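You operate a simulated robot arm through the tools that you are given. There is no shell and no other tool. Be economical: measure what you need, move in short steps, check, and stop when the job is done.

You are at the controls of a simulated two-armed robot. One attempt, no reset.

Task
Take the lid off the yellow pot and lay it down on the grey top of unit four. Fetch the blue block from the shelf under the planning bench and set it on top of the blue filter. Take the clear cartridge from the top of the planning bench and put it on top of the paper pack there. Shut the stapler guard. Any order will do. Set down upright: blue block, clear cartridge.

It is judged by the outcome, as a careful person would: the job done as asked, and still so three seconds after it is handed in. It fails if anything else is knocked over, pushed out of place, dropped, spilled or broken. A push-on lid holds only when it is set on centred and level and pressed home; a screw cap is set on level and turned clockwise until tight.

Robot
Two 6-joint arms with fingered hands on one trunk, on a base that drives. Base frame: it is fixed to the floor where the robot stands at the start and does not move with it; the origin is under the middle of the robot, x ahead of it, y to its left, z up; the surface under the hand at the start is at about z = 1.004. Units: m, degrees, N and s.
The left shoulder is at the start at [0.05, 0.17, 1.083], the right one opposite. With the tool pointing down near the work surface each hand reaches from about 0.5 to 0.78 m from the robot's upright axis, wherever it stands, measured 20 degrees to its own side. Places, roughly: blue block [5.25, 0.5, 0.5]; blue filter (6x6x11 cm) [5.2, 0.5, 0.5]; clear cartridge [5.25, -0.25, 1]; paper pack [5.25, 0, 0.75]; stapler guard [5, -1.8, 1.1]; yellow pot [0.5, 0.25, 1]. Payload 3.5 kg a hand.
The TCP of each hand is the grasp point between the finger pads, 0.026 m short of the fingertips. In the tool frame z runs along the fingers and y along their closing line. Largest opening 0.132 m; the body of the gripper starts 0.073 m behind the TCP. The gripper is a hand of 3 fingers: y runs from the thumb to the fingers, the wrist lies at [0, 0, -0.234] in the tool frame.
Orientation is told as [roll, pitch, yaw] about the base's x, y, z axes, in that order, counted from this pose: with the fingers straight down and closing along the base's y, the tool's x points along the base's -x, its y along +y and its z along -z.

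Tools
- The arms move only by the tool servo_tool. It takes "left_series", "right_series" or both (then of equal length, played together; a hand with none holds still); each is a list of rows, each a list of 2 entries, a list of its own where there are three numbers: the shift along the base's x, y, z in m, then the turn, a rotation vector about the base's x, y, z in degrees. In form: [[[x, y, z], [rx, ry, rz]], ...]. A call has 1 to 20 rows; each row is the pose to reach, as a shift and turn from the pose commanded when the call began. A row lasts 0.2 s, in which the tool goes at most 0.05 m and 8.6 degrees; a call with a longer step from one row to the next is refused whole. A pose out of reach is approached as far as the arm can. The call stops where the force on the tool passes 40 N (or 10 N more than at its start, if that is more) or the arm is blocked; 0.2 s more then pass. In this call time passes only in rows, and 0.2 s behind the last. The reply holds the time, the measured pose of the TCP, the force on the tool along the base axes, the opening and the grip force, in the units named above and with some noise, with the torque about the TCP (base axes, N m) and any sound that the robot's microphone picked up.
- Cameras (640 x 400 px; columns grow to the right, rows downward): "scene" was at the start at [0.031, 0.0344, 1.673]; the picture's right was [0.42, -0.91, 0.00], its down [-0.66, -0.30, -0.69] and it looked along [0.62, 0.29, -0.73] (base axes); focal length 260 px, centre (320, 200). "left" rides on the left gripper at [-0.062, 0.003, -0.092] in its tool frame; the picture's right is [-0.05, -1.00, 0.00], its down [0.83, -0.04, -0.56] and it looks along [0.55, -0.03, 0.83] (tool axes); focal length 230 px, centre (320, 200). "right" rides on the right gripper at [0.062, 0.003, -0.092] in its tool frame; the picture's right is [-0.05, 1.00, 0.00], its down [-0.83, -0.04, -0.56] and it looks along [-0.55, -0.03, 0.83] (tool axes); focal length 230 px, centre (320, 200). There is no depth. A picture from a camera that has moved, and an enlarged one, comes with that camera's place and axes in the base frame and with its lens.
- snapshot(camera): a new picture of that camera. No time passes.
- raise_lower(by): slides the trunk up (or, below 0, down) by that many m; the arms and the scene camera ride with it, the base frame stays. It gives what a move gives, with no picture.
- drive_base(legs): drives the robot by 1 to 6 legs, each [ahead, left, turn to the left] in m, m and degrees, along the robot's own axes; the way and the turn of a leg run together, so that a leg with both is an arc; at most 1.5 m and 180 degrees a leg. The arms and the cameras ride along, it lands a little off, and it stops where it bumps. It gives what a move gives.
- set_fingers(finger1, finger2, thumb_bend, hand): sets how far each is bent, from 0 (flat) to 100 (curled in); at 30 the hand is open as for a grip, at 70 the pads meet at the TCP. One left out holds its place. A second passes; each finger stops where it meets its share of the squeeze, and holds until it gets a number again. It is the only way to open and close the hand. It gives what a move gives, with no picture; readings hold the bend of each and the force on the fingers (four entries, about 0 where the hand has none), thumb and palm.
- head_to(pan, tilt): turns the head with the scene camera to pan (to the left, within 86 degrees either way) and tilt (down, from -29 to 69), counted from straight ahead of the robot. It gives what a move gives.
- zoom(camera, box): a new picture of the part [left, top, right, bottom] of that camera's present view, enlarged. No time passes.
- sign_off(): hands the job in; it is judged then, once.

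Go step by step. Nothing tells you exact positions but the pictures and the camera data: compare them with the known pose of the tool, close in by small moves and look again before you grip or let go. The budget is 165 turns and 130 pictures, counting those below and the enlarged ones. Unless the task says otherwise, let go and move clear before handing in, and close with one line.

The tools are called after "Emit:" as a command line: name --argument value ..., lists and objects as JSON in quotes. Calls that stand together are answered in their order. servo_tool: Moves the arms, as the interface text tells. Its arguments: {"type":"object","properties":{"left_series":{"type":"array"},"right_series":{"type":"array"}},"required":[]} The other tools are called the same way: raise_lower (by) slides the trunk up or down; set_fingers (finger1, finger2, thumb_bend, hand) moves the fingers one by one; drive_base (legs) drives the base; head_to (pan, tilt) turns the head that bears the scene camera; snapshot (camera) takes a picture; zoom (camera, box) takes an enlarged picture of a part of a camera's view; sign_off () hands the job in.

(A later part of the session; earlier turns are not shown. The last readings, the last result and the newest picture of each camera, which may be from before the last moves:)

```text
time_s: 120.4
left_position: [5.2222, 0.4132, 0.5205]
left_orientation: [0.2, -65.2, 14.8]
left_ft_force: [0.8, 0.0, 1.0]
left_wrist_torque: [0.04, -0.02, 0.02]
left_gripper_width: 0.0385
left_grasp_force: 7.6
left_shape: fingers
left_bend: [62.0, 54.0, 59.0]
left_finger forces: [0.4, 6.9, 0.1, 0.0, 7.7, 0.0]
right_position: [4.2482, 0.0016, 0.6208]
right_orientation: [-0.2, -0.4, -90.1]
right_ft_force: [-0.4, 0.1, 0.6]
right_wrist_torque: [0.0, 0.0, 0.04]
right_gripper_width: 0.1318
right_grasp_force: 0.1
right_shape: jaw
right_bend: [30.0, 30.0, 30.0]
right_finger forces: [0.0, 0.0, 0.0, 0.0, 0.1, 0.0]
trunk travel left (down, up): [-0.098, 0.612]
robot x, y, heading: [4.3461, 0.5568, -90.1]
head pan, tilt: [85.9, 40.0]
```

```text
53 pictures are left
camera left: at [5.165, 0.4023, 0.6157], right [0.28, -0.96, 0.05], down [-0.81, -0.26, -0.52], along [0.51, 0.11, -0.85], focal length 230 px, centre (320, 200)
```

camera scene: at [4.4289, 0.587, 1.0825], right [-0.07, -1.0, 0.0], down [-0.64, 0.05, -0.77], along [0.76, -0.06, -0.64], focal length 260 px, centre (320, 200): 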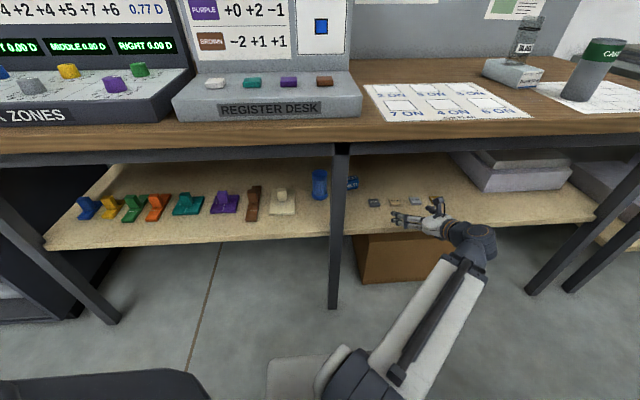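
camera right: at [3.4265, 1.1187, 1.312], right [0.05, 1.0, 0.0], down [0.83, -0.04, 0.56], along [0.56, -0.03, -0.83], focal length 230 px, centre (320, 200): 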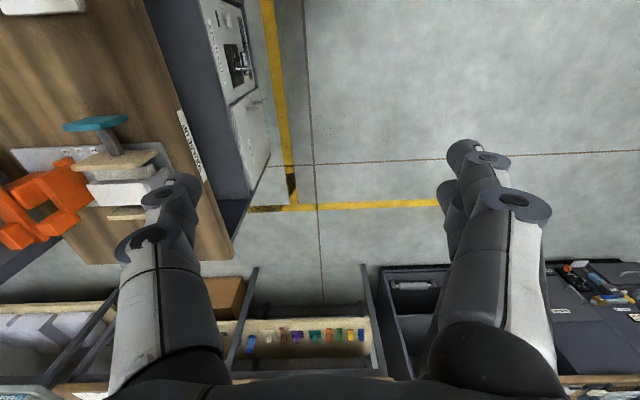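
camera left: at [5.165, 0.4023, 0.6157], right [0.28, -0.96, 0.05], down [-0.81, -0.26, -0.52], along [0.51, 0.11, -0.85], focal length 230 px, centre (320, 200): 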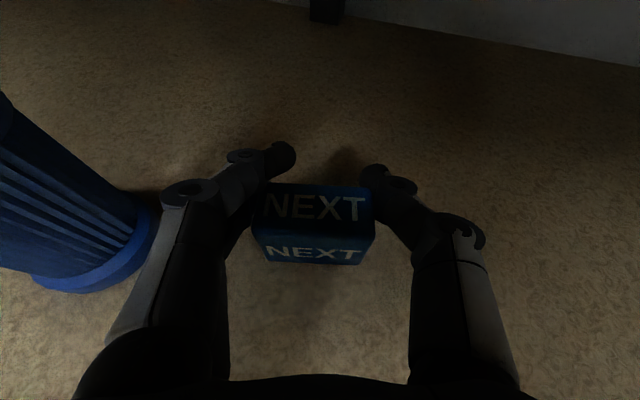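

Only the lower finger and thumb hold; the upper finger passes above the block, which is lower than thought (~4 cm). I open, flatten and lower the hand slightly, and re-grip.

Emit:
set_fingers --hand "left" --finger1 45 --finger2 45 --thumb_bend 45

Emit:
servo_tool --left_series '[[[-0.003, -0.001, -0.003], [1.8, -6.8, 0]], [[-0.003, -0.001, -0.007], [1.8, -6.8, 0]], [[-0.003, -0.001, -0.01], [1.8, -6.8, 0]]]'

Emit:
set_fingers --hand "left" --finger1 62 --finger2 62 --thumb_bend 62

Emit:
snapshot --camera "left"

```text
time_s: 121.4
left_position: [5.222, 0.4125, 0.5208]
left_orientation: [0.1, -65.1, 14.7]
left_ft_force: [0.8, 0.3, -1.6]
left_wrist_torque: [-0.03, 0.03, 0.05]
left_gripper_width: 0.0843
left_grasp_force: 0.0
left_shape: fingers
left_bend: [45.0, 45.0, 45.0]
left_finger forces: [0.0, 0.0, 0.0, 0.1, 0.0, 0.0]
right_position: [4.248, 0.0007, 0.6195]
right_orientation: [0.0, -0.4, -90.0]
right_ft_force: [-0.3, 0.2, 0.6]
right_wrist_torque: [0.0, 0.02, 0.03]
right_gripper_width: 0.132
right_grasp_force: 0.0
right_shape: jaw
right_bend: [30.0, 30.0, 30.0]
right_finger forces: [0.0, 0.0, 0.0, 0.0, 0.0, 0.1]
trunk travel left (down, up): [-0.098, 0.612]
robot x, y, heading: [4.345, 0.5512, -90.4]
head pan, tilt: [85.9, 40.0]
```

```text
time_s: 122.2
left_position: [5.22, 0.4128, 0.512]
left_orientation: [0.0, -72.3, 14.9]
left_ft_force: [-0.3, 0.8, 0.4]
left_wrist_torque: [-0.04, 0.02, -0.04]
left_gripper_width: 0.0843
left_grasp_force: 0.1
left_shape: fingers
left_bend: [45.0, 45.0, 45.0]
left_finger forces: [0.1, 0.0, 0.0, 0.0, 0.1, 0.1]
right_position: [4.249, 0.0026, 0.6214]
right_orientation: [0.0, -0.4, -90.1]
right_ft_force: [0.8, 0.9, 0.9]
right_wrist_torque: [0.04, -0.03, -0.01]
right_gripper_width: 0.1318
right_grasp_force: 0.0
right_shape: jaw
right_bend: [30.0, 30.0, 30.0]
right_finger forces: [0.0, 0.0, 0.0, 0.0, 0.0, 0.0]
trunk travel left (down, up): [-0.098, 0.612]
robot x, y, heading: [4.3478, 0.5543, -89.9]
head pan, tilt: [85.9, 40.0]
```

```text
time_s: 123.2
left_position: [5.2207, 0.4128, 0.5103]
left_orientation: [0.3, -72.2, 14.8]
left_ft_force: [0.8, -0.2, 0.3]
left_wrist_torque: [-0.02, 0.0, -0.02]
left_gripper_width: 0.046
left_grasp_force: 8.1
left_shape: fingers
left_bend: [58.0, 56.0, 58.0]
left_finger forces: [3.6, 5.0, 0.0, 0.1, 9.4, 0.0]
right_position: [4.2478, 0.0021, 0.6191]
right_orientation: [0.0, -0.5, -90.1]
right_ft_force: [-0.2, -0.6, -0.7]
right_wrist_torque: [-0.01, -0.02, -0.01]
right_gripper_width: 0.1318
right_grasp_force: 0.1
right_shape: jaw
right_bend: [30.0, 30.0, 30.0]
right_finger forces: [0.0, 0.0, 0.2, 0.0, 0.0, 0.0]
trunk travel left (down, up): [-0.098, 0.612]
robot x, y, heading: [4.3426, 0.554, -90.0]
head pan, tilt: [85.9, 40.0]
```

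```text
52 pictures are left
camera left: at [5.1519, 0.3991, 0.5981], right [0.27, -0.96, 0.05], down [-0.74, -0.24, -0.62], along [0.61, 0.13, -0.78], focal length 230 px, centre (320, 200)
```

left: 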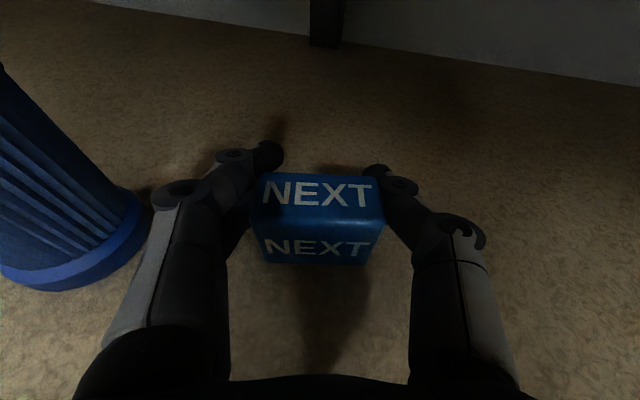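

All three fingers now hold the block. I lift 4 cm and look before planning the way around the leg.

Emit:
servo_tool --left_series '[[[0, 0, 0.01], [0, 0, 0]], [[0, 0, 0.025], [0, 0, 0]], [[0, 0, 0.04], [0, 0, 0]]]'

Emit:
snapshot --camera "left"

Emit:
snapshot --camera "scene"

```text
time_s: 124.0
left_position: [5.2193, 0.4131, 0.5511]
left_orientation: [0.3, -72.2, 14.7]
left_ft_force: [-0.4, -0.2, -0.1]
left_wrist_torque: [0.01, -0.01, 0.01]
left_gripper_width: 0.0461
left_grasp_force: 8.9
left_shape: fingers
left_bend: [58.0, 56.0, 58.0]
left_finger forces: [3.3, 5.1, 0.0, 0.1, 9.5, 0.1]
right_position: [4.2476, 0.003, 0.6203]
right_orientation: [0.1, -0.4, -90.1]
right_ft_force: [-0.2, 0.9, -0.2]
right_wrist_torque: [-0.01, -0.01, 0.01]
right_gripper_width: 0.1319
right_grasp_force: 0.0
right_shape: jaw
right_bend: [30.0, 30.0, 30.0]
right_finger forces: [0.0, 0.1, 0.0, 0.0, 0.0, 0.0]
trunk travel left (down, up): [-0.098, 0.612]
robot x, y, heading: [4.345, 0.5493, -90.1]
head pan, tilt: [85.9, 40.0]
```

```text
51 pictures are left
camera left: at [5.1513, 0.3998, 0.6377], right [0.27, -0.96, 0.05], down [-0.74, -0.24, -0.62], along [0.61, 0.13, -0.78], focal length 230 px, centre (320, 200)
```

left: 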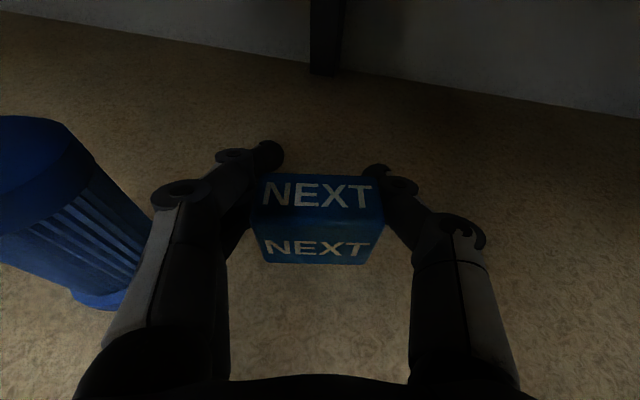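

```text
50 pictures are left
camera scene: at [4.4291, 0.587, 1.0824], right [-0.07, -1.0, 0.0], down [-0.64, 0.05, -0.77], along [0.76, -0.06, -0.64], focal length 260 px, centre (320, 200)
```

scene: 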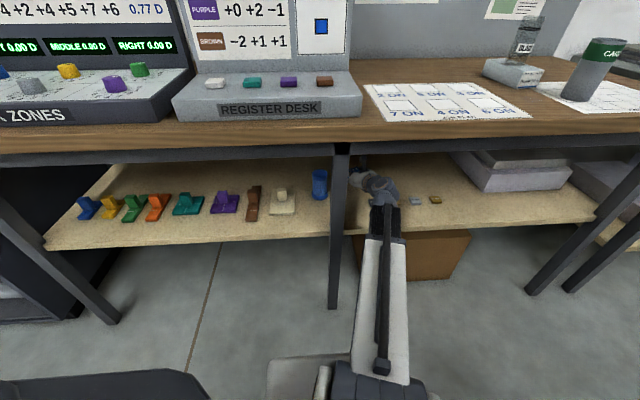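

The block is held level. I rotate the hand about the vertical (fingers pointing more toward +y) at this height so the wrist swings clear behind the leg and apron.

Emit:
servo_tool --left_series '[[[-0.004, -0.003, 0.004], [0, 0, 8]], [[-0.008, -0.006, 0.008], [0, 0, 16]], [[-0.012, -0.009, 0.01], [0, 0, 24]], [[-0.015, -0.01, 0.01], [0, 0, 32]], [[-0.018, -0.012, 0.01], [0, 0, 40]], [[-0.02, -0.012, 0.01], [0, 0, 47]]]'

Emit:
snapshot --camera "left"

Emit:
zoom --camera "scene" --box '[280, 120, 480, 260]'

```text
time_s: 125.4
left_position: [5.2007, 0.4115, 0.5957]
left_orientation: [6.3, -71.4, 55.3]
left_ft_force: [-0.1, -0.8, -0.7]
left_wrist_torque: [-0.01, 0.01, 0.01]
left_gripper_width: 0.0458
left_grasp_force: 9.3
left_shape: fingers
left_bend: [59.0, 56.0, 58.0]
left_finger forces: [3.2, 5.0, 0.0, 0.0, 9.2, 0.0]
left hand out of reach, approached as far as the arm can: row 5, 6
right_position: [4.249, 0.0023, 0.621]
right_orientation: [-0.1, -0.3, -90.1]
right_ft_force: [0.4, 0.6, 0.0]
right_wrist_torque: [0.0, 0.0, 0.03]
right_gripper_width: 0.1318
right_grasp_force: 0.2
right_shape: jaw
right_bend: [30.0, 30.0, 30.0]
right_finger forces: [0.1, 0.1, 0.0, 0.0, 0.0, 0.0]
trunk travel left (down, up): [-0.098, 0.612]
robot x, y, heading: [4.3459, 0.5518, -90.0]
head pan, tilt: [85.9, 40.0]
```

```text
49 pictures are left
camera left: at [5.1688, 0.3537, 0.6842], right [0.89, -0.46, 0.01], down [-0.36, -0.7, -0.61], along [0.29, 0.54, -0.79], focal length 230 px, centre (320, 200)
```

left: 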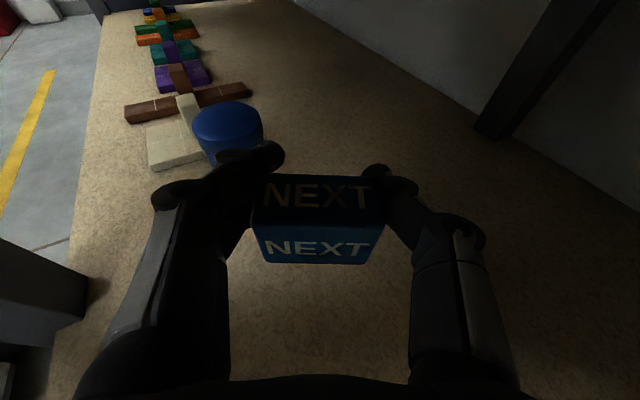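

```text
2.86 times, centred on (380, 190) of scene
camera zoom: at [4.4291, 0.587, 1.0824], right [-0.07, -1.0, 0.0], down [-0.64, 0.05, -0.77], along [0.76, -0.06, -0.64], focal length 743 px, centre (149, 229)
```

zoom: 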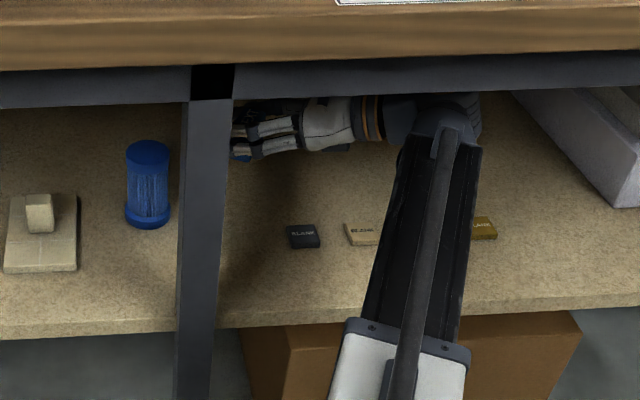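

Reach was limited a bit but the block stays nearly level. The filter top triangulates to [5.179, 0.529, ~0.58]; I raise to clear it, level out, and move above it.

Emit:
servo_tool --left_series '[[[-0.005, 0.01, 0.015], [-0.5, -0.9, 0.3]], [[-0.01, 0.02, 0.03], [-0.94, -1.76, 0.67]], [[-0.013, 0.035, 0.042], [-0.94, -1.76, 0.67]], [[-0.016, 0.06, 0.042], [-0.94, -1.76, 0.67]], [[-0.02, 0.085, 0.042], [-0.94, -1.76, 0.67]]]'

Emit:
snapshot --camera "left"

Emit:
zoom --camera "scene" --box '[260, 120, 460, 260]'

```text
time_s: 126.6
left_position: [5.1823, 0.498, 0.6366]
left_orientation: [-6.3, -72.1, 68.7]
left_ft_force: [-0.4, -0.4, -0.7]
left_wrist_torque: [-0.02, -0.02, -0.03]
left_gripper_width: 0.0454
left_grasp_force: 8.4
left_shape: fingers
left_bend: [59.0, 56.0, 58.0]
left_finger forces: [3.2, 4.8, 0.0, 0.0, 9.2, 0.0]
left hand out of reach, approached as far as the arm can: row 1, 2
right_position: [4.2485, 0.0023, 0.6206]
right_orientation: [0.1, -0.5, -90.1]
right_ft_force: [1.3, -0.5, -0.4]
right_wrist_torque: [0.0, -0.02, -0.02]
right_gripper_width: 0.132
right_grasp_force: 0.0
right_shape: jaw
right_bend: [30.0, 30.0, 30.0]
right_finger forces: [0.0, 0.1, 0.1, 0.1, 0.0, 0.1]
trunk travel left (down, up): [-0.098, 0.612]
robot x, y, heading: [4.3426, 0.5503, -90.2]
head pan, tilt: [85.9, 40.0]
```

```text
47 pictures are left
camera left: at [5.1447, 0.4409, 0.7239], right [0.89, -0.44, 0.08], down [-0.3, -0.72, -0.62], along [0.33, 0.53, -0.78], focal length 230 px, centre (320, 200)
```

left: 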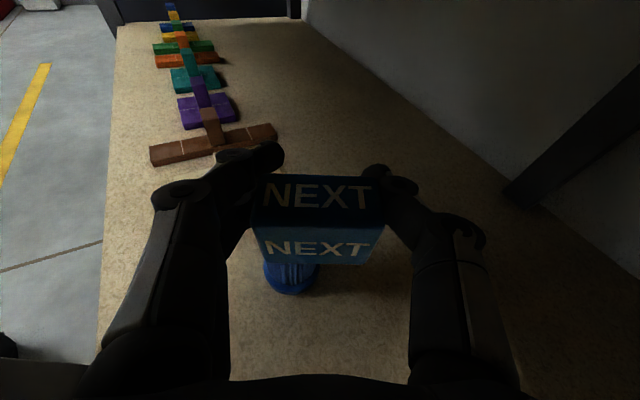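

```text
2.86 times, centred on (360, 190) of scene
camera zoom: at [4.4291, 0.5869, 1.0824], right [-0.07, -1.0, 0.0], down [-0.64, 0.05, -0.77], along [0.76, -0.06, -0.64], focal length 743 px, centre (206, 229)
```

zoom: 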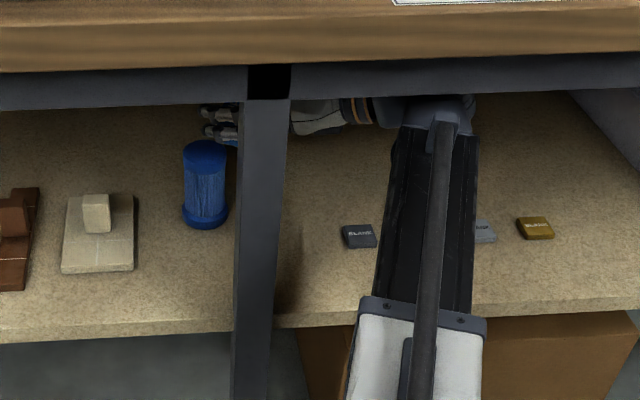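

Emit:
servo_tool --left_series '[[[-0.003, 0.014, 0.0], [0.45, 0.86, -0.3]], [[-0.005, 0.027, 0.0], [0.91, 1.73, -0.63]]]'

Emit:
snapshot --camera "left"

Emit:
zoom --camera "scene" --box '[280, 130, 380, 210]'

```text
time_s: 127.2
left_position: [5.1785, 0.5253, 0.6367]
left_orientation: [0.1, -72.2, 62.0]
left_ft_force: [-0.1, 0.1, -0.1]
left_wrist_torque: [0.02, -0.03, 0.03]
left_gripper_width: 0.0455
left_grasp_force: 8.9
left_shape: fingers
left_bend: [59.0, 56.0, 58.0]
left_finger forces: [3.1, 4.9, 0.0, 0.0, 9.1, 0.0]
right_position: [4.2483, 0.0024, 0.6206]
right_orientation: [-0.1, -0.4, -90.1]
right_ft_force: [-0.7, 0.0, 0.2]
right_wrist_torque: [0.0, -0.01, 0.05]
right_gripper_width: 0.1319
right_grasp_force: 0.0
right_shape: jaw
right_bend: [30.0, 30.0, 30.0]
right_finger forces: [0.0, 0.1, 0.0, 0.1, 0.0, 0.1]
trunk travel left (down, up): [-0.098, 0.612]
robot x, y, heading: [4.3437, 0.555, -90.1]
head pan, tilt: [85.9, 40.0]
```

```text
45 pictures are left
camera left: at [5.1421, 0.4666, 0.7249], right [0.89, -0.45, 0.05], down [-0.33, -0.71, -0.62], along [0.32, 0.54, -0.78], focal length 230 px, centre (320, 200)
```

left: 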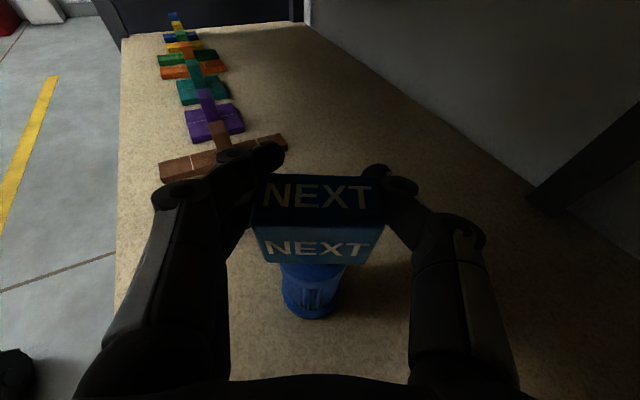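

```text
5.00 times, centred on (330, 170) of scene
camera zoom: at [4.4291, 0.587, 1.0824], right [-0.07, -1.0, 0.0], down [-0.64, 0.05, -0.77], along [0.76, -0.06, -0.64], focal length 1301 px, centre (270, 350)
```

zoom: 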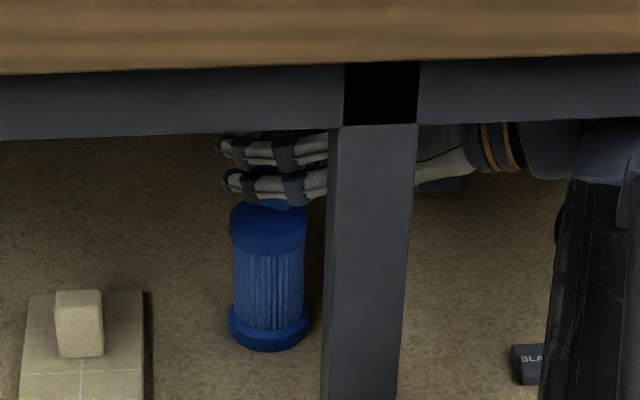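

Level and aligned within a few mm. Lowering onto the filter.

Emit:
servo_tool --left_series '[[[0.001, 0.001, -0.005], [0, 0, 0]], [[0.001, 0.001, -0.01], [0, 0, 0]], [[0.001, 0.001, -0.014], [0, 0, 0]]]'

Emit:
zoom --camera "scene" --box '[290, 140, 370, 200]'

```text
time_s: 128.0
left_position: [5.178, 0.5257, 0.6242]
left_orientation: [0.1, -72.2, 62.0]
left_ft_force: [-0.4, 0.1, -0.6]
left_wrist_torque: [-0.01, 0.01, -0.01]
left_gripper_width: 0.0455
left_grasp_force: 8.8
left_shape: fingers
left_bend: [59.0, 56.0, 58.0]
left_finger forces: [3.1, 5.0, 0.1, 0.0, 9.1, 0.0]
right_position: [4.2477, 0.0012, 0.6197]
right_orientation: [0.1, -0.4, -90.0]
right_ft_force: [0.1, 0.4, 0.2]
right_wrist_torque: [0.0, 0.01, 0.0]
right_gripper_width: 0.1318
right_grasp_force: 0.1
right_shape: jaw
right_bend: [30.0, 30.0, 30.0]
right_finger forces: [0.0, 0.1, 0.0, 0.0, 0.1, 0.1]
trunk travel left (down, up): [-0.098, 0.612]
robot x, y, heading: [4.3451, 0.5522, -90.1]
head pan, tilt: [85.9, 40.0]
```

```text
6.67 times, centred on (330, 170) of scene
camera zoom: at [4.4291, 0.587, 1.0824], right [-0.07, -1.0, 0.0], down [-0.64, 0.05, -0.77], along [0.76, -0.06, -0.64], focal length 1735 px, centre (253, 400)
```

zoom: 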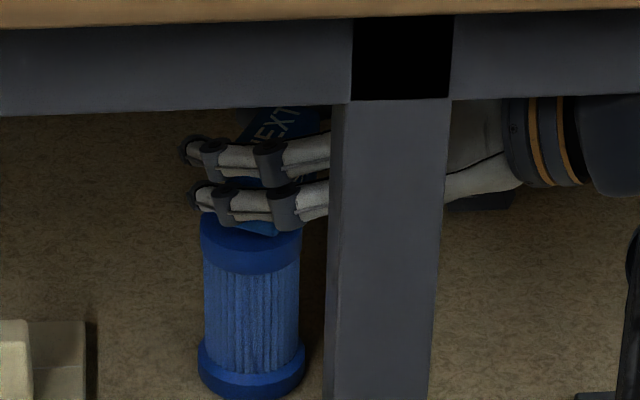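

Emit:
servo_tool --left_series '[[[-0.007, -0.005, -0.003], [0, 0, 0]], [[-0.007, -0.005, -0.006], [0, 0, 0]], [[-0.007, -0.005, -0.009], [0, 0, 0]]]'

Emit:
zoom --camera "scene" --box '[290, 140, 370, 200]'

```text
time_s: 128.8
left_position: [5.1712, 0.5206, 0.6155]
left_orientation: [0.0, -72.2, 62.2]
left_ft_force: [0.5, 0.8, -0.5]
left_wrist_torque: [0.01, -0.04, 0.02]
left_gripper_width: 0.0456
left_grasp_force: 8.7
left_shape: fingers
left_bend: [59.0, 56.0, 58.0]
left_finger forces: [3.3, 4.8, 0.0, 0.0, 9.2, 0.0]
right_position: [4.2476, 0.002, 0.6201]
right_orientation: [0.1, -0.4, -90.0]
right_ft_force: [0.2, 0.0, 0.7]
right_wrist_torque: [0.02, 0.04, 0.0]
right_gripper_width: 0.1319
right_grasp_force: 0.0
right_shape: jaw
right_bend: [30.0, 30.0, 30.0]
right_finger forces: [0.1, 0.0, 0.1, 0.1, 0.1, 0.2]
trunk travel left (down, up): [-0.098, 0.612]
robot x, y, heading: [4.3446, 0.5511, -90.3]
head pan, tilt: [85.9, 40.0]
```

```text
6.67 times, centred on (330, 170) of scene
camera zoom: at [4.429, 0.587, 1.0825], right [-0.07, -1.0, 0.0], down [-0.64, 0.05, -0.77], along [0.76, -0.06, -0.64], focal length 1735 px, centre (253, 400)
```

zoom: 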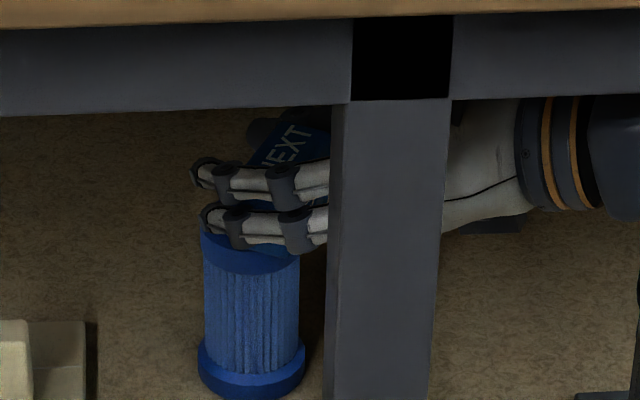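

Emit:
servo_tool --left_series '[[[0, 0, -0.002], [0, 0, 0]], [[0, 0, -0.004], [0, 0, 0]]]'

```text
time_s: 129.4
left_position: [5.1724, 0.5207, 0.6148]
left_orientation: [-0.2, -72.3, 62.3]
left_ft_force: [2.2, 1.4, 12.1]
left_wrist_torque: [0.12, -0.08, -0.03]
left_gripper_width: 0.0452
left_grasp_force: 8.8
left_shape: fingers
left_bend: [59.0, 56.0, 59.0]
left_finger forces: [3.7, 5.1, 0.1, 0.0, 9.5, 0.0]
right_position: [4.247, 0.0022, 0.6207]
right_orientation: [0.1, -0.4, -90.2]
right_ft_force: [-0.8, -0.2, -0.2]
right_wrist_torque: [-0.01, 0.04, -0.03]
right_gripper_width: 0.1318
right_grasp_force: 0.0
right_shape: jaw
right_bend: [30.0, 30.0, 30.0]
right_finger forces: [0.0, 0.1, 0.1, 0.0, 0.0, 0.1]
trunk travel left (down, up): [-0.098, 0.612]
robot x, y, heading: [4.3438, 0.553, -90.0]
head pan, tilt: [85.9, 40.0]
```

Contact at 12 N. I check from both cameras before letting go.

Emit:
snapshot --camera "left"

Emit:
zoom --camera "scene" --box '[300, 150, 350, 190]'

```text
41 pictures are left
camera left: at [5.1358, 0.4623, 0.7003], right [0.89, -0.45, 0.05], down [-0.33, -0.71, -0.62], along [0.32, 0.54, -0.78], focal length 230 px, centre (320, 200)
```

left: 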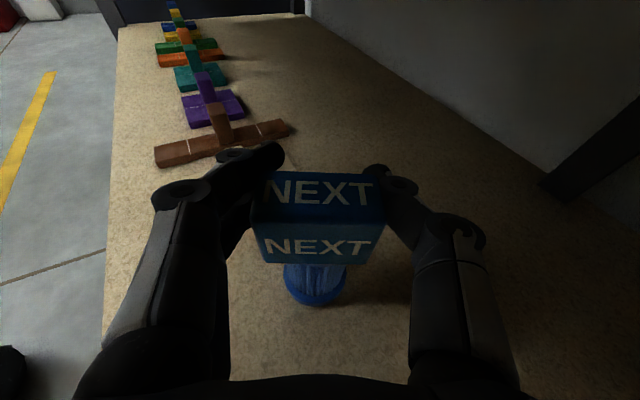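

```text
10.00 times, centred on (325, 170) of scene
camera zoom: at [4.4283, 0.5871, 1.0827], right [-0.07, -1.0, 0.0], down [-0.64, 0.05, -0.77], along [0.76, -0.06, -0.64], focal length 2602 px, centre (270, 500)
```

zoom: 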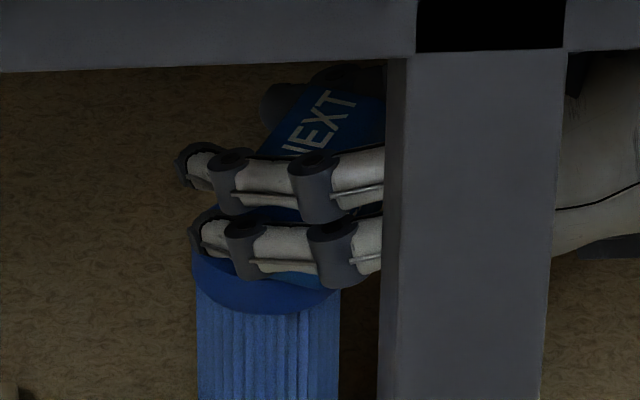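

From the left camera the block centre [5.171, 0.526] coincides with the filter [5.175, 0.525]. I ease off 1 mm and open gently.

Emit:
servo_tool --left_series '[[[0, 0, 0.0015], [0, 0, 0]]]'

Emit:
set_fingers --hand "left" --finger1 53 --finger2 52 --thumb_bend 53

Emit:
set_fingers --hand "left" --finger1 42 --finger2 42 --thumb_bend 42

Emit:
snapshot --camera "left"

```text
time_s: 129.8
left_position: [5.1701, 0.5223, 0.613]
left_orientation: [-0.1, -72.2, 62.3]
left_ft_force: [1.5, 0.5, 9.1]
left_wrist_torque: [0.1, -0.1, -0.06]
left_gripper_width: 0.0454
left_grasp_force: 8.7
left_shape: fingers
left_bend: [59.0, 56.0, 59.0]
left_finger forces: [3.5, 5.0, 0.1, 0.0, 9.6, 0.0]
right_position: [4.2477, 0.0024, 0.6206]
right_orientation: [0.1, -0.4, -90.0]
right_ft_force: [0.3, -0.1, 0.1]
right_wrist_torque: [0.01, 0.01, -0.01]
right_gripper_width: 0.1319
right_grasp_force: 0.0
right_shape: jaw
right_bend: [30.0, 30.0, 30.0]
right_finger forces: [0.0, 0.0, 0.1, 0.0, 0.0, 0.1]
trunk travel left (down, up): [-0.098, 0.612]
robot x, y, heading: [4.3467, 0.5486, -89.8]
head pan, tilt: [85.9, 40.0]
```

```text
time_s: 130.8
left_position: [5.1713, 0.5206, 0.613]
left_orientation: [0.2, -72.2, 62.0]
left_ft_force: [-1.1, 0.0, 0.7]
left_wrist_torque: [0.04, -0.02, 0.0]
left_gripper_width: 0.0571
left_grasp_force: 0.1
left_shape: fingers
left_bend: [53.0, 52.0, 53.0]
left_finger forces: [0.0, 0.0, 0.0, 0.0, 0.0, 0.0]
right_position: [4.248, 0.0023, 0.6199]
right_orientation: [0.0, -0.4, -90.2]
right_ft_force: [0.6, -1.1, 0.1]
right_wrist_torque: [0.0, 0.02, -0.01]
right_gripper_width: 0.1319
right_grasp_force: 0.0
right_shape: jaw
right_bend: [30.0, 30.0, 30.0]
right_finger forces: [0.0, 0.0, 0.0, 0.0, 0.0, 0.1]
trunk travel left (down, up): [-0.098, 0.612]
robot x, y, heading: [4.3442, 0.5527, -90.2]
head pan, tilt: [85.9, 40.0]
```

```text
time_s: 131.8
left_position: [5.1716, 0.5197, 0.6121]
left_orientation: [0.0, -72.2, 62.0]
left_ft_force: [0.1, 0.7, -0.4]
left_wrist_torque: [0.04, 0.0, 0.0]
left_gripper_width: 0.0941
left_grasp_force: 0.1
left_shape: fingers
left_bend: [42.0, 42.0, 42.0]
left_finger forces: [0.0, 0.0, 0.1, 0.0, 0.0, 0.1]
right_position: [4.2483, 0.0018, 0.6204]
right_orientation: [0.0, -0.3, -90.1]
right_ft_force: [-0.3, -0.2, -0.4]
right_wrist_torque: [0.0, 0.0, -0.04]
right_gripper_width: 0.1319
right_grasp_force: 0.1
right_shape: jaw
right_bend: [30.0, 30.0, 30.0]
right_finger forces: [0.0, 0.0, 0.1, 0.1, 0.0, 0.0]
trunk travel left (down, up): [-0.098, 0.612]
robot x, y, heading: [4.349, 0.5527, -90.1]
head pan, tilt: [85.9, 40.0]
```

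```text
39 pictures are left
camera left: at [5.1364, 0.4625, 0.6998], right [0.89, -0.45, 0.05], down [-0.33, -0.71, -0.62], along [0.32, 0.54, -0.78], focal length 230 px, centre (320, 200)
```

left: 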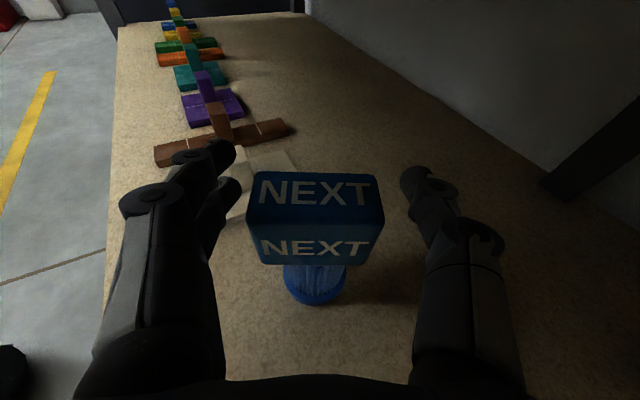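

The block stands squarely on the filter. I back the hand away horizontally, then turn it back.

Emit:
servo_tool --left_series '[[[-0.01, -0.02, 0.004], [0, 0, 0]], [[-0.02, -0.045, 0.004], [0, 0, 0]], [[-0.03, -0.075, 0.004], [0, 0, 0]], [[-0.04, -0.11, 0.0], [0, 0, 0]]]'

Emit:
snapshot --camera "left"

```text
time_s: 132.8
left_position: [5.1324, 0.4131, 0.62]
left_orientation: [1.9, -72.1, 60.2]
left_ft_force: [-0.3, -0.2, -0.2]
left_wrist_torque: [-0.04, 0.0, 0.01]
left_gripper_width: 0.0943
left_grasp_force: 0.0
left_shape: fingers
left_bend: [42.0, 42.0, 42.0]
left_finger forces: [0.1, 0.1, 0.0, 0.0, 0.0, 0.0]
left hand out of reach, approached as far as the arm can: row 4
right_position: [4.2485, 0.0023, 0.6202]
right_orientation: [0.0, -0.4, -90.1]
right_ft_force: [0.5, 0.3, -1.4]
right_wrist_torque: [-0.02, 0.01, -0.03]
right_gripper_width: 0.1318
right_grasp_force: 0.1
right_shape: jaw
right_bend: [30.0, 30.0, 30.0]
right_finger forces: [0.1, 0.0, 0.0, 0.0, 0.0, 0.1]
trunk travel left (down, up): [-0.098, 0.612]
robot x, y, heading: [4.3442, 0.5536, -90.2]
head pan, tilt: [85.9, 40.0]
```

```text
38 pictures are left
camera left: at [5.0975, 0.3551, 0.7074], right [0.89, -0.46, 0.04], down [-0.34, -0.71, -0.62], along [0.31, 0.54, -0.78], focal length 230 px, centre (320, 200)
```

left: 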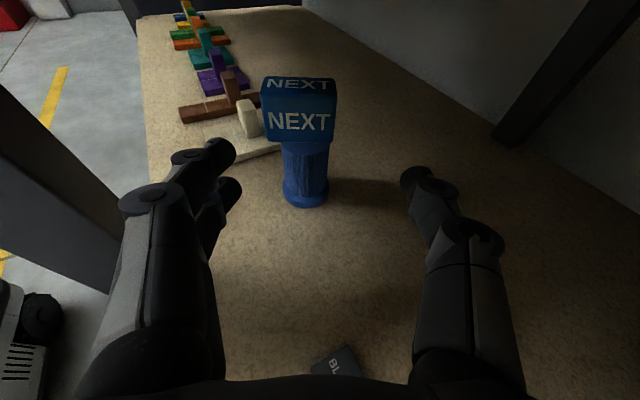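

The block stands upright, centred on the filter. I now swing the hand back and withdraw from the shelf.

Emit:
servo_tool --left_series '[[[-0.008, -0.01, -0.005], [0, 0, -7.5]], [[-0.016, -0.02, -0.015], [0, 0, -15]], [[-0.025, -0.03, -0.025], [0, 0, -22.5]], [[-0.034, -0.04, -0.035], [0, 0, -30]], [[-0.042, -0.05, -0.04], [0, 0, -37.5]], [[-0.05, -0.065, -0.045], [0, 0, -45]], [[-0.07, -0.095, -0.04], [0, 0, -45]], [[-0.1, -0.125, -0.035], [0, 0, -45]], [[-0.125, -0.16, -0.03], [0, 0, -45]]]'

Emit:
snapshot --camera "scene"

```text
time_s: 134.8
left_position: [5.0109, 0.2552, 0.5904]
left_orientation: [0.2, -72.3, 16.9]
left_ft_force: [-0.3, -0.4, -0.5]
left_wrist_torque: [0.0, -0.02, 0.01]
left_gripper_width: 0.0944
left_grasp_force: 0.0
left_shape: fingers
left_bend: [42.0, 42.0, 42.0]
left_finger forces: [0.0, 0.0, 0.0, 0.0, 0.0, 0.1]
left hand out of reach, approached as far as the arm can: row 6, 7, 8
right_position: [4.2484, 0.0022, 0.6195]
right_orientation: [0.0, -0.4, -90.0]
right_ft_force: [0.1, 0.0, 0.6]
right_wrist_torque: [0.01, 0.01, 0.01]
right_gripper_width: 0.1318
right_grasp_force: 0.1
right_shape: jaw
right_bend: [30.0, 30.0, 30.0]
right_finger forces: [0.0, 0.0, 0.1, 0.0, 0.0, 0.0]
trunk travel left (down, up): [-0.098, 0.612]
robot x, y, heading: [4.3481, 0.551, -89.9]
head pan, tilt: [85.9, 40.0]
```

```text
37 pictures are left
camera scene: at [4.4291, 0.5871, 1.0824], right [-0.07, -1.0, 0.0], down [-0.64, 0.05, -0.77], along [0.76, -0.05, -0.64], focal length 260 px, centre (320, 200)
```

scene: 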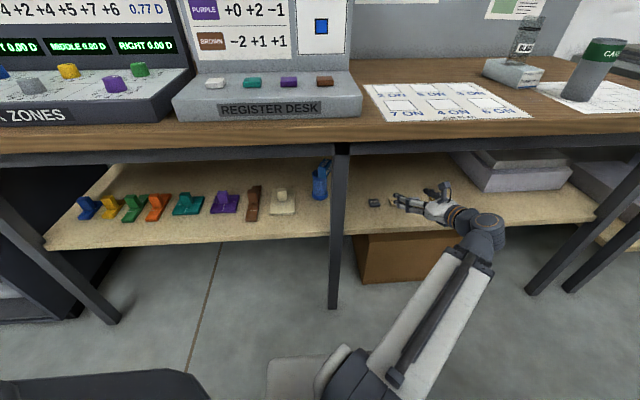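

Withdrawn to the shelf front. I fold the hand back to pointing down in the aisle.

Emit:
servo_tool --left_series '[[[-0.033, -0.013, 0], [-2.3, 7.6, 0]], [[-0.066, -0.026, 0], [-4.6, 15.2, 0]], [[-0.099, -0.039, 0], [-7, 22.9, 0]], [[-0.132, -0.052, 0], [-9.3, 30.5, 0]], [[-0.165, -0.065, 0], [-11.6, 38.2, 0]], [[-0.198, -0.078, 0], [-14, 45.8, 0]], [[-0.231, -0.091, 0], [-16.3, 53.5, 0]], [[-0.264, -0.104, 0], [-18.6, 61.1, 0]], [[-0.29, -0.115, 0], [-21, 68.8, 0]]]'

Emit:
raise_lower --by 0.4

Emit:
raise_lower --by 0.21

Emit:
head_to --pan 40 --tilt 35

Emit:
snapshot --camera "scene"

```text
time_s: 136.8
left_position: [4.7216, 0.1334, 0.5813]
left_orientation: [-0.2, -0.2, 17.0]
left_ft_force: [-0.2, -0.7, -0.3]
left_wrist_torque: [-0.01, -0.01, 0.0]
left_gripper_width: 0.0944
left_grasp_force: 0.0
left_shape: fingers
left_bend: [42.0, 42.0, 42.0]
left_finger forces: [0.0, 0.0, 0.0, 0.1, 0.0, 0.1]
left hand out of reach, approached as far as the arm can: row 1, 9
right_position: [4.2478, 0.0017, 0.6208]
right_orientation: [0.0, -0.3, -90.1]
right_ft_force: [0.4, 0.1, -0.2]
right_wrist_torque: [0.02, -0.04, 0.01]
right_gripper_width: 0.1319
right_grasp_force: 0.1
right_shape: jaw
right_bend: [30.0, 30.0, 30.0]
right_finger forces: [0.1, 0.1, 0.0, 0.0, 0.0, 0.1]
trunk travel left (down, up): [-0.098, 0.612]
robot x, y, heading: [4.3454, 0.5503, -90.0]
head pan, tilt: [85.9, 40.0]
```

```text
time_s: 140.7
left_position: [4.722, 0.1335, 0.9814]
left_orientation: [-0.3, -0.3, 17.0]
left_ft_force: [0.6, 0.0, 0.2]
left_wrist_torque: [0.04, -0.03, -0.01]
left_gripper_width: 0.0945
left_grasp_force: 0.1
left_shape: fingers
left_bend: [42.0, 42.0, 42.0]
left_finger forces: [0.0, 0.0, 0.0, 0.0, 0.0, 0.0]
right_position: [4.2479, 0.0009, 1.0199]
right_orientation: [-0.1, -0.4, -90.0]
right_ft_force: [1.4, -0.2, 0.4]
right_wrist_torque: [0.02, 0.03, -0.03]
right_gripper_width: 0.1321
right_grasp_force: 0.0
right_shape: jaw
right_bend: [30.0, 30.0, 30.0]
right_finger forces: [0.0, 0.1, 0.0, 0.0, 0.0, 0.0]
trunk travel left (down, up): [-0.498, 0.212]
robot x, y, heading: [4.3439, 0.5481, -90.4]
head pan, tilt: [85.9, 40.0]
```

```text
time_s: 142.9
left_position: [4.7228, 0.1325, 1.1902]
left_orientation: [-0.2, -0.3, 17.0]
left_ft_force: [-0.3, -0.1, 0.1]
left_wrist_torque: [0.01, -0.04, 0.0]
left_gripper_width: 0.0943
left_grasp_force: 0.0
left_shape: fingers
left_bend: [42.0, 42.0, 42.0]
left_finger forces: [0.1, 0.0, 0.0, 0.0, 0.1, 0.0]
right_position: [4.2486, 0.0024, 1.2312]
right_orientation: [0.1, -0.4, -90.2]
right_ft_force: [-0.5, 0.0, 0.1]
right_wrist_torque: [0.01, 0.02, -0.02]
right_gripper_width: 0.1316
right_grasp_force: 0.1
right_shape: jaw
right_bend: [30.0, 30.0, 30.0]
right_finger forces: [0.0, 0.0, 0.0, 0.0, 0.0, 0.1]
trunk travel left (down, up): [-0.708, 0.002]
robot x, y, heading: [4.3469, 0.5547, -90.0]
head pan, tilt: [85.9, 40.0]
```

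```text
time_s: 144.1
left_position: [4.7221, 0.1339, 1.1895]
left_orientation: [-0.2, -0.3, 17.0]
left_ft_force: [-0.1, -0.7, -0.2]
left_wrist_torque: [0.0, 0.01, 0.0]
left_gripper_width: 0.0945
left_grasp_force: 0.1
left_shape: fingers
left_bend: [42.0, 42.0, 42.0]
left_finger forces: [0.0, 0.0, 0.0, 0.0, 0.0, 0.0]
right_position: [4.2478, 0.0018, 1.2303]
right_orientation: [0.0, -0.4, -90.1]
right_ft_force: [0.0, -0.3, -0.6]
right_wrist_torque: [0.0, 0.01, 0.0]
right_gripper_width: 0.1318
right_grasp_force: 0.0
right_shape: jaw
right_bend: [30.0, 30.0, 30.0]
right_finger forces: [0.0, 0.0, 0.0, 0.0, 0.0, 0.0]
trunk travel left (down, up): [-0.708, 0.002]
robot x, y, heading: [4.3453, 0.5543, -90.0]
head pan, tilt: [40.0, 35.0]
```

```text
36 pictures are left
camera scene: at [4.4008, 0.5256, 1.7], right [-0.77, -0.64, 0.0], down [-0.37, 0.44, -0.82], along [0.53, -0.63, -0.57], focal length 260 px, centre (320, 200)
```

scene: 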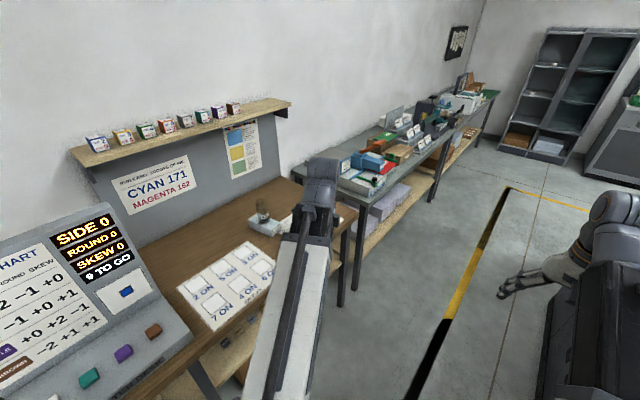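

Next the stapler guard at y≈−1.8 on the far bench. I drive 1.6 m ahead along the aisle and look.

Emit:
drive_base --legs '[[0.8, 0, 0], [0.8, 0, 0]]'

Emit:
head_to --pan 45 --tilt 35

Emit:
snapshot --camera "scene"

```text
time_s: 152.2
left_position: [4.726, -1.4659, 1.1897]
left_orientation: [-0.2, -0.3, 17.1]
left_ft_force: [0.7, -1.0, 0.7]
left_wrist_torque: [-0.01, 0.02, 0.02]
left_gripper_width: 0.0944
left_grasp_force: 0.0
left_shape: fingers
left_bend: [42.0, 42.0, 42.0]
left_finger forces: [0.0, 0.0, 0.0, 0.0, 0.0, 0.0]
right_position: [4.2523, -1.5976, 1.2299]
right_orientation: [-0.1, -0.2, -90.0]
right_ft_force: [0.0, -0.5, 0.0]
right_wrist_torque: [0.0, 0.0, 0.01]
right_gripper_width: 0.1318
right_grasp_force: 0.1
right_shape: jaw
right_bend: [30.0, 30.0, 30.0]
right_finger forces: [0.1, 0.0, 0.1, 0.1, 0.0, 0.0]
trunk travel left (down, up): [-0.708, 0.002]
robot x, y, heading: [4.3499, -1.0448, -89.9]
head pan, tilt: [40.0, 35.0]
```

```text
time_s: 152.9
left_position: [4.7262, -1.4655, 1.1919]
left_orientation: [-0.3, -0.3, 17.0]
left_ft_force: [0.0, 0.1, 0.2]
left_wrist_torque: [-0.03, 0.02, 0.0]
left_gripper_width: 0.0945
left_grasp_force: 0.0
left_shape: fingers
left_bend: [42.0, 42.0, 42.0]
left_finger forces: [0.0, 0.0, 0.1, 0.1, 0.0, 0.1]
right_position: [4.2519, -1.5984, 1.2307]
right_orientation: [0.0, -0.4, -89.9]
right_ft_force: [-0.4, -0.2, -0.7]
right_wrist_torque: [0.02, 0.01, -0.03]
right_gripper_width: 0.1318
right_grasp_force: 0.1
right_shape: jaw
right_bend: [30.0, 30.0, 30.0]
right_finger forces: [0.0, 0.1, 0.0, 0.1, 0.0, 0.0]
trunk travel left (down, up): [-0.708, 0.002]
robot x, y, heading: [4.3468, -1.0483, -89.9]
head pan, tilt: [45.0, 35.0]
```

```text
35 pictures are left
camera scene: at [4.4091, -1.0684, 1.7], right [-0.71, -0.71, 0.0], down [-0.41, 0.41, -0.82], along [0.58, -0.58, -0.57], focal length 260 px, centre (320, 200)
```

scene: 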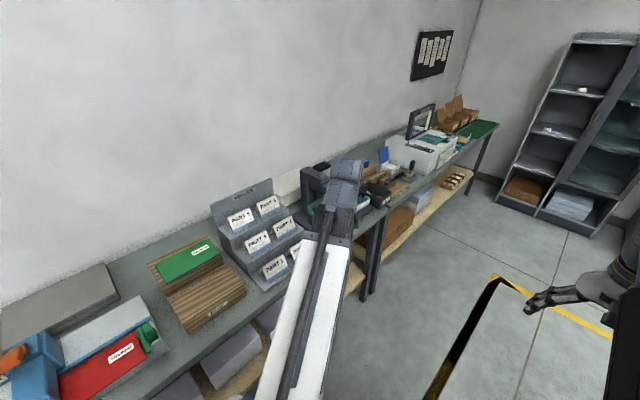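

Emit:
drive_base --legs '[[0.55, 0, 0]]'

Emit:
head_to --pan 80 --tilt 40

Emit:
snapshot --camera "scene"

```text
time_s: 156.1
left_position: [4.7245, -2.019, 1.1909]
left_orientation: [-0.2, -0.3, 17.0]
left_ft_force: [-0.3, 0.5, 0.3]
left_wrist_torque: [0.01, 0.01, 0.0]
left_gripper_width: 0.0943
left_grasp_force: 0.1
left_shape: fingers
left_bend: [42.0, 42.0, 42.0]
left_finger forces: [0.0, 0.0, 0.0, 0.0, 0.0, 0.0]
right_position: [4.2511, -2.1502, 1.2303]
right_orientation: [0.0, -0.2, -90.0]
right_ft_force: [0.0, 0.0, -0.2]
right_wrist_torque: [-0.02, 0.0, 0.03]
right_gripper_width: 0.1319
right_grasp_force: 0.0
right_shape: jaw
right_bend: [30.0, 30.0, 30.0]
right_finger forces: [0.0, 0.0, 0.0, 0.0, 0.0, 0.0]
trunk travel left (down, up): [-0.708, 0.002]
robot x, y, heading: [4.3493, -1.596, -90.1]
head pan, tilt: [45.0, 35.0]
```

```text
time_s: 157.1
left_position: [4.7242, -2.0192, 1.1906]
left_orientation: [-0.2, -0.3, 17.0]
left_ft_force: [0.0, -0.1, 0.1]
left_wrist_torque: [0.01, 0.0, 0.01]
left_gripper_width: 0.0943
left_grasp_force: 0.0
left_shape: fingers
left_bend: [42.0, 42.0, 42.0]
left_finger forces: [0.0, 0.1, 0.1, 0.1, 0.0, 0.0]
right_position: [4.2514, -2.1494, 1.2296]
right_orientation: [0.0, -0.4, -90.1]
right_ft_force: [0.4, -1.2, 0.5]
right_wrist_torque: [-0.03, 0.03, -0.04]
right_gripper_width: 0.1318
right_grasp_force: 0.1
right_shape: jaw
right_bend: [30.0, 30.0, 30.0]
right_finger forces: [0.0, 0.0, 0.1, 0.0, 0.0, 0.1]
trunk travel left (down, up): [-0.708, 0.002]
robot x, y, heading: [4.3467, -1.5987, -90.1]
head pan, tilt: [80.0, 40.0]
```

```text
34 pictures are left
camera scene: at [4.4308, -1.5732, 1.6925], right [-0.18, -0.98, 0.0], down [-0.63, 0.11, -0.77], along [0.75, -0.13, -0.64], focal length 260 px, centre (320, 200)
```

scene: 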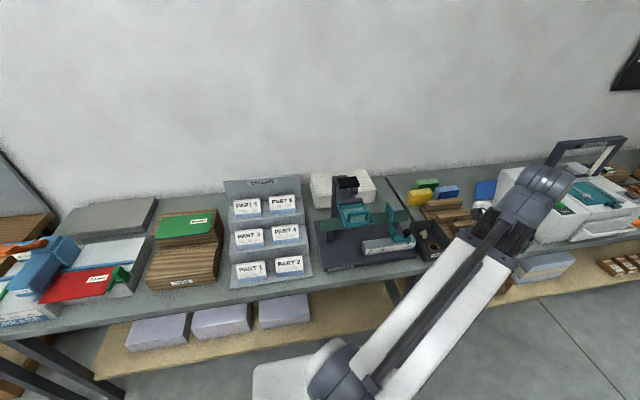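

Emit:
zoom --camera "scene" --box '[300, 160, 450, 280]'

```text
3.33 times, centred on (375, 220) of scene
camera zoom: at [4.4308, -1.5732, 1.6925], right [-0.18, -0.98, 0.0], down [-0.63, 0.11, -0.77], along [0.75, -0.13, -0.64], focal length 867 px, centre (137, 133)
```

zoom: 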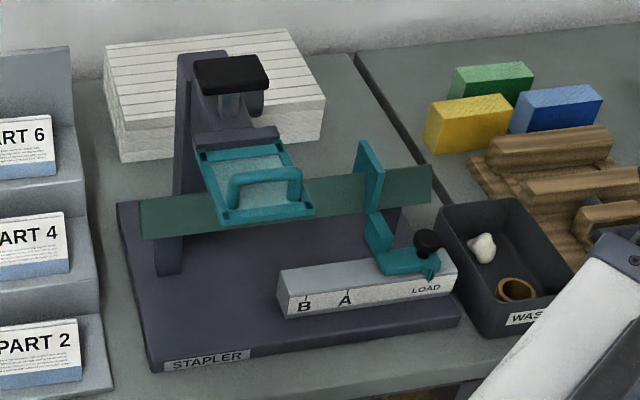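

The guard is the teal-framed window with a handle, hinged at the stapler head and now swung up/forward. I bring the left hand around for a side view from the right of the stapler.

Emit:
servo_tool --left_series '[[[0.01, 0, 0], [0, 0, -8.5]], [[0.03, 0, 0], [0, 0, -17]], [[0.05, 0, 0], [0, 0, -25.5]], [[0.08, -0.005, 0], [0, 0, -34]], [[0.11, -0.01, 0], [0, 0, -42.5]], [[0.14, -0.015, 0], [0, 0, -51]], [[0.17, -0.02, 0], [0, 0, -59.5]], [[0.2, -0.025, 0], [0, 0, -68]], [[0.23, -0.03, 0], [0, 0, -76.5]], [[0.25, -0.035, 0], [0, 0, -85]], [[0.27, -0.04, 0], [0, 0, -93.5]], [[0.28, -0.04, 0], [0, 0, -102]]]'

Emit:
snapshot --camera "left"

Emit:
zoom --camera "scene" --box '[310, 160, 430, 260]'

```text
time_s: 159.7
left_position: [5.0034, -2.0594, 1.1906]
left_orientation: [-0.2, -0.4, -85.1]
left_ft_force: [-0.5, 0.0, 0.6]
left_wrist_torque: [0.02, -0.02, -0.04]
left_gripper_width: 0.0943
left_grasp_force: 0.1
left_shape: fingers
left_bend: [42.0, 42.0, 42.0]
left_finger forces: [0.0, 0.0, 0.1, 0.0, 0.0, 0.1]
right_position: [4.251, -2.1498, 1.2303]
right_orientation: [0.0, -0.5, -90.2]
right_ft_force: [0.7, -0.5, 0.6]
right_wrist_torque: [0.03, -0.03, 0.01]
right_gripper_width: 0.132
right_grasp_force: 0.1
right_shape: jaw
right_bend: [30.0, 30.0, 30.0]
right_finger forces: [0.1, 0.0, 0.0, 0.1, 0.0, 0.0]
trunk travel left (down, up): [-0.708, 0.002]
robot x, y, heading: [4.3508, -1.6006, -90.4]
head pan, tilt: [80.0, 40.0]
```

```text
32 pictures are left
camera left: at [5.0124, -2.1186, 1.2825], right [-0.99, -0.14, 0.0], down [-0.11, 0.83, 0.55], along [-0.08, 0.54, -0.83], focal length 230 px, centre (320, 200)
```

left: 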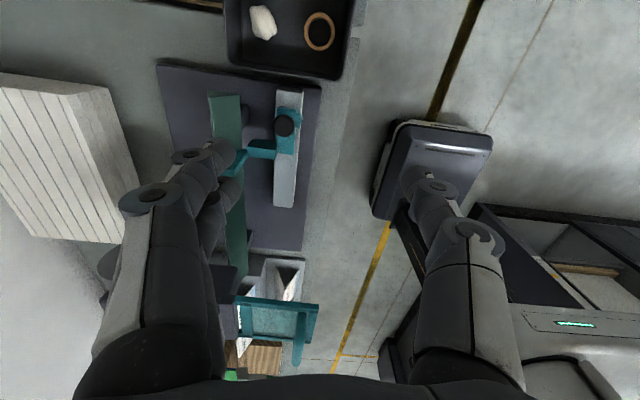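

```text
4.00 times, centred on (370, 210) of scene
camera zoom: at [4.4309, -1.5731, 1.6924], right [-0.17, -0.98, 0.0], down [-0.63, 0.11, -0.77], along [0.75, -0.13, -0.64], focal length 1041 px, centre (120, 160)
```

zoom: 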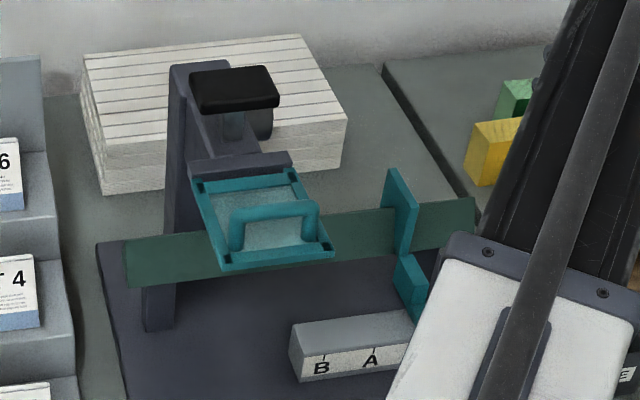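

Emit:
zoom --camera "left" --box '[180, 220, 360, 390]'

```text
2.35 times, centred on (270, 305) of left
camera zoom: at [5.0124, -2.1186, 1.2825], right [-0.99, -0.14, 0.0], down [-0.11, 0.83, 0.55], along [-0.08, 0.54, -0.83], focal length 541 px, centre (438, -47)
```

zoom: 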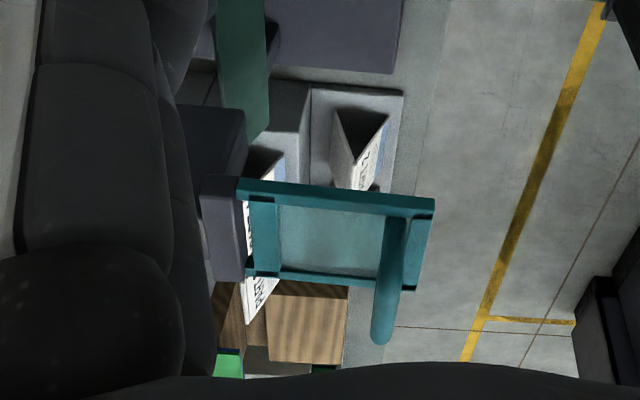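

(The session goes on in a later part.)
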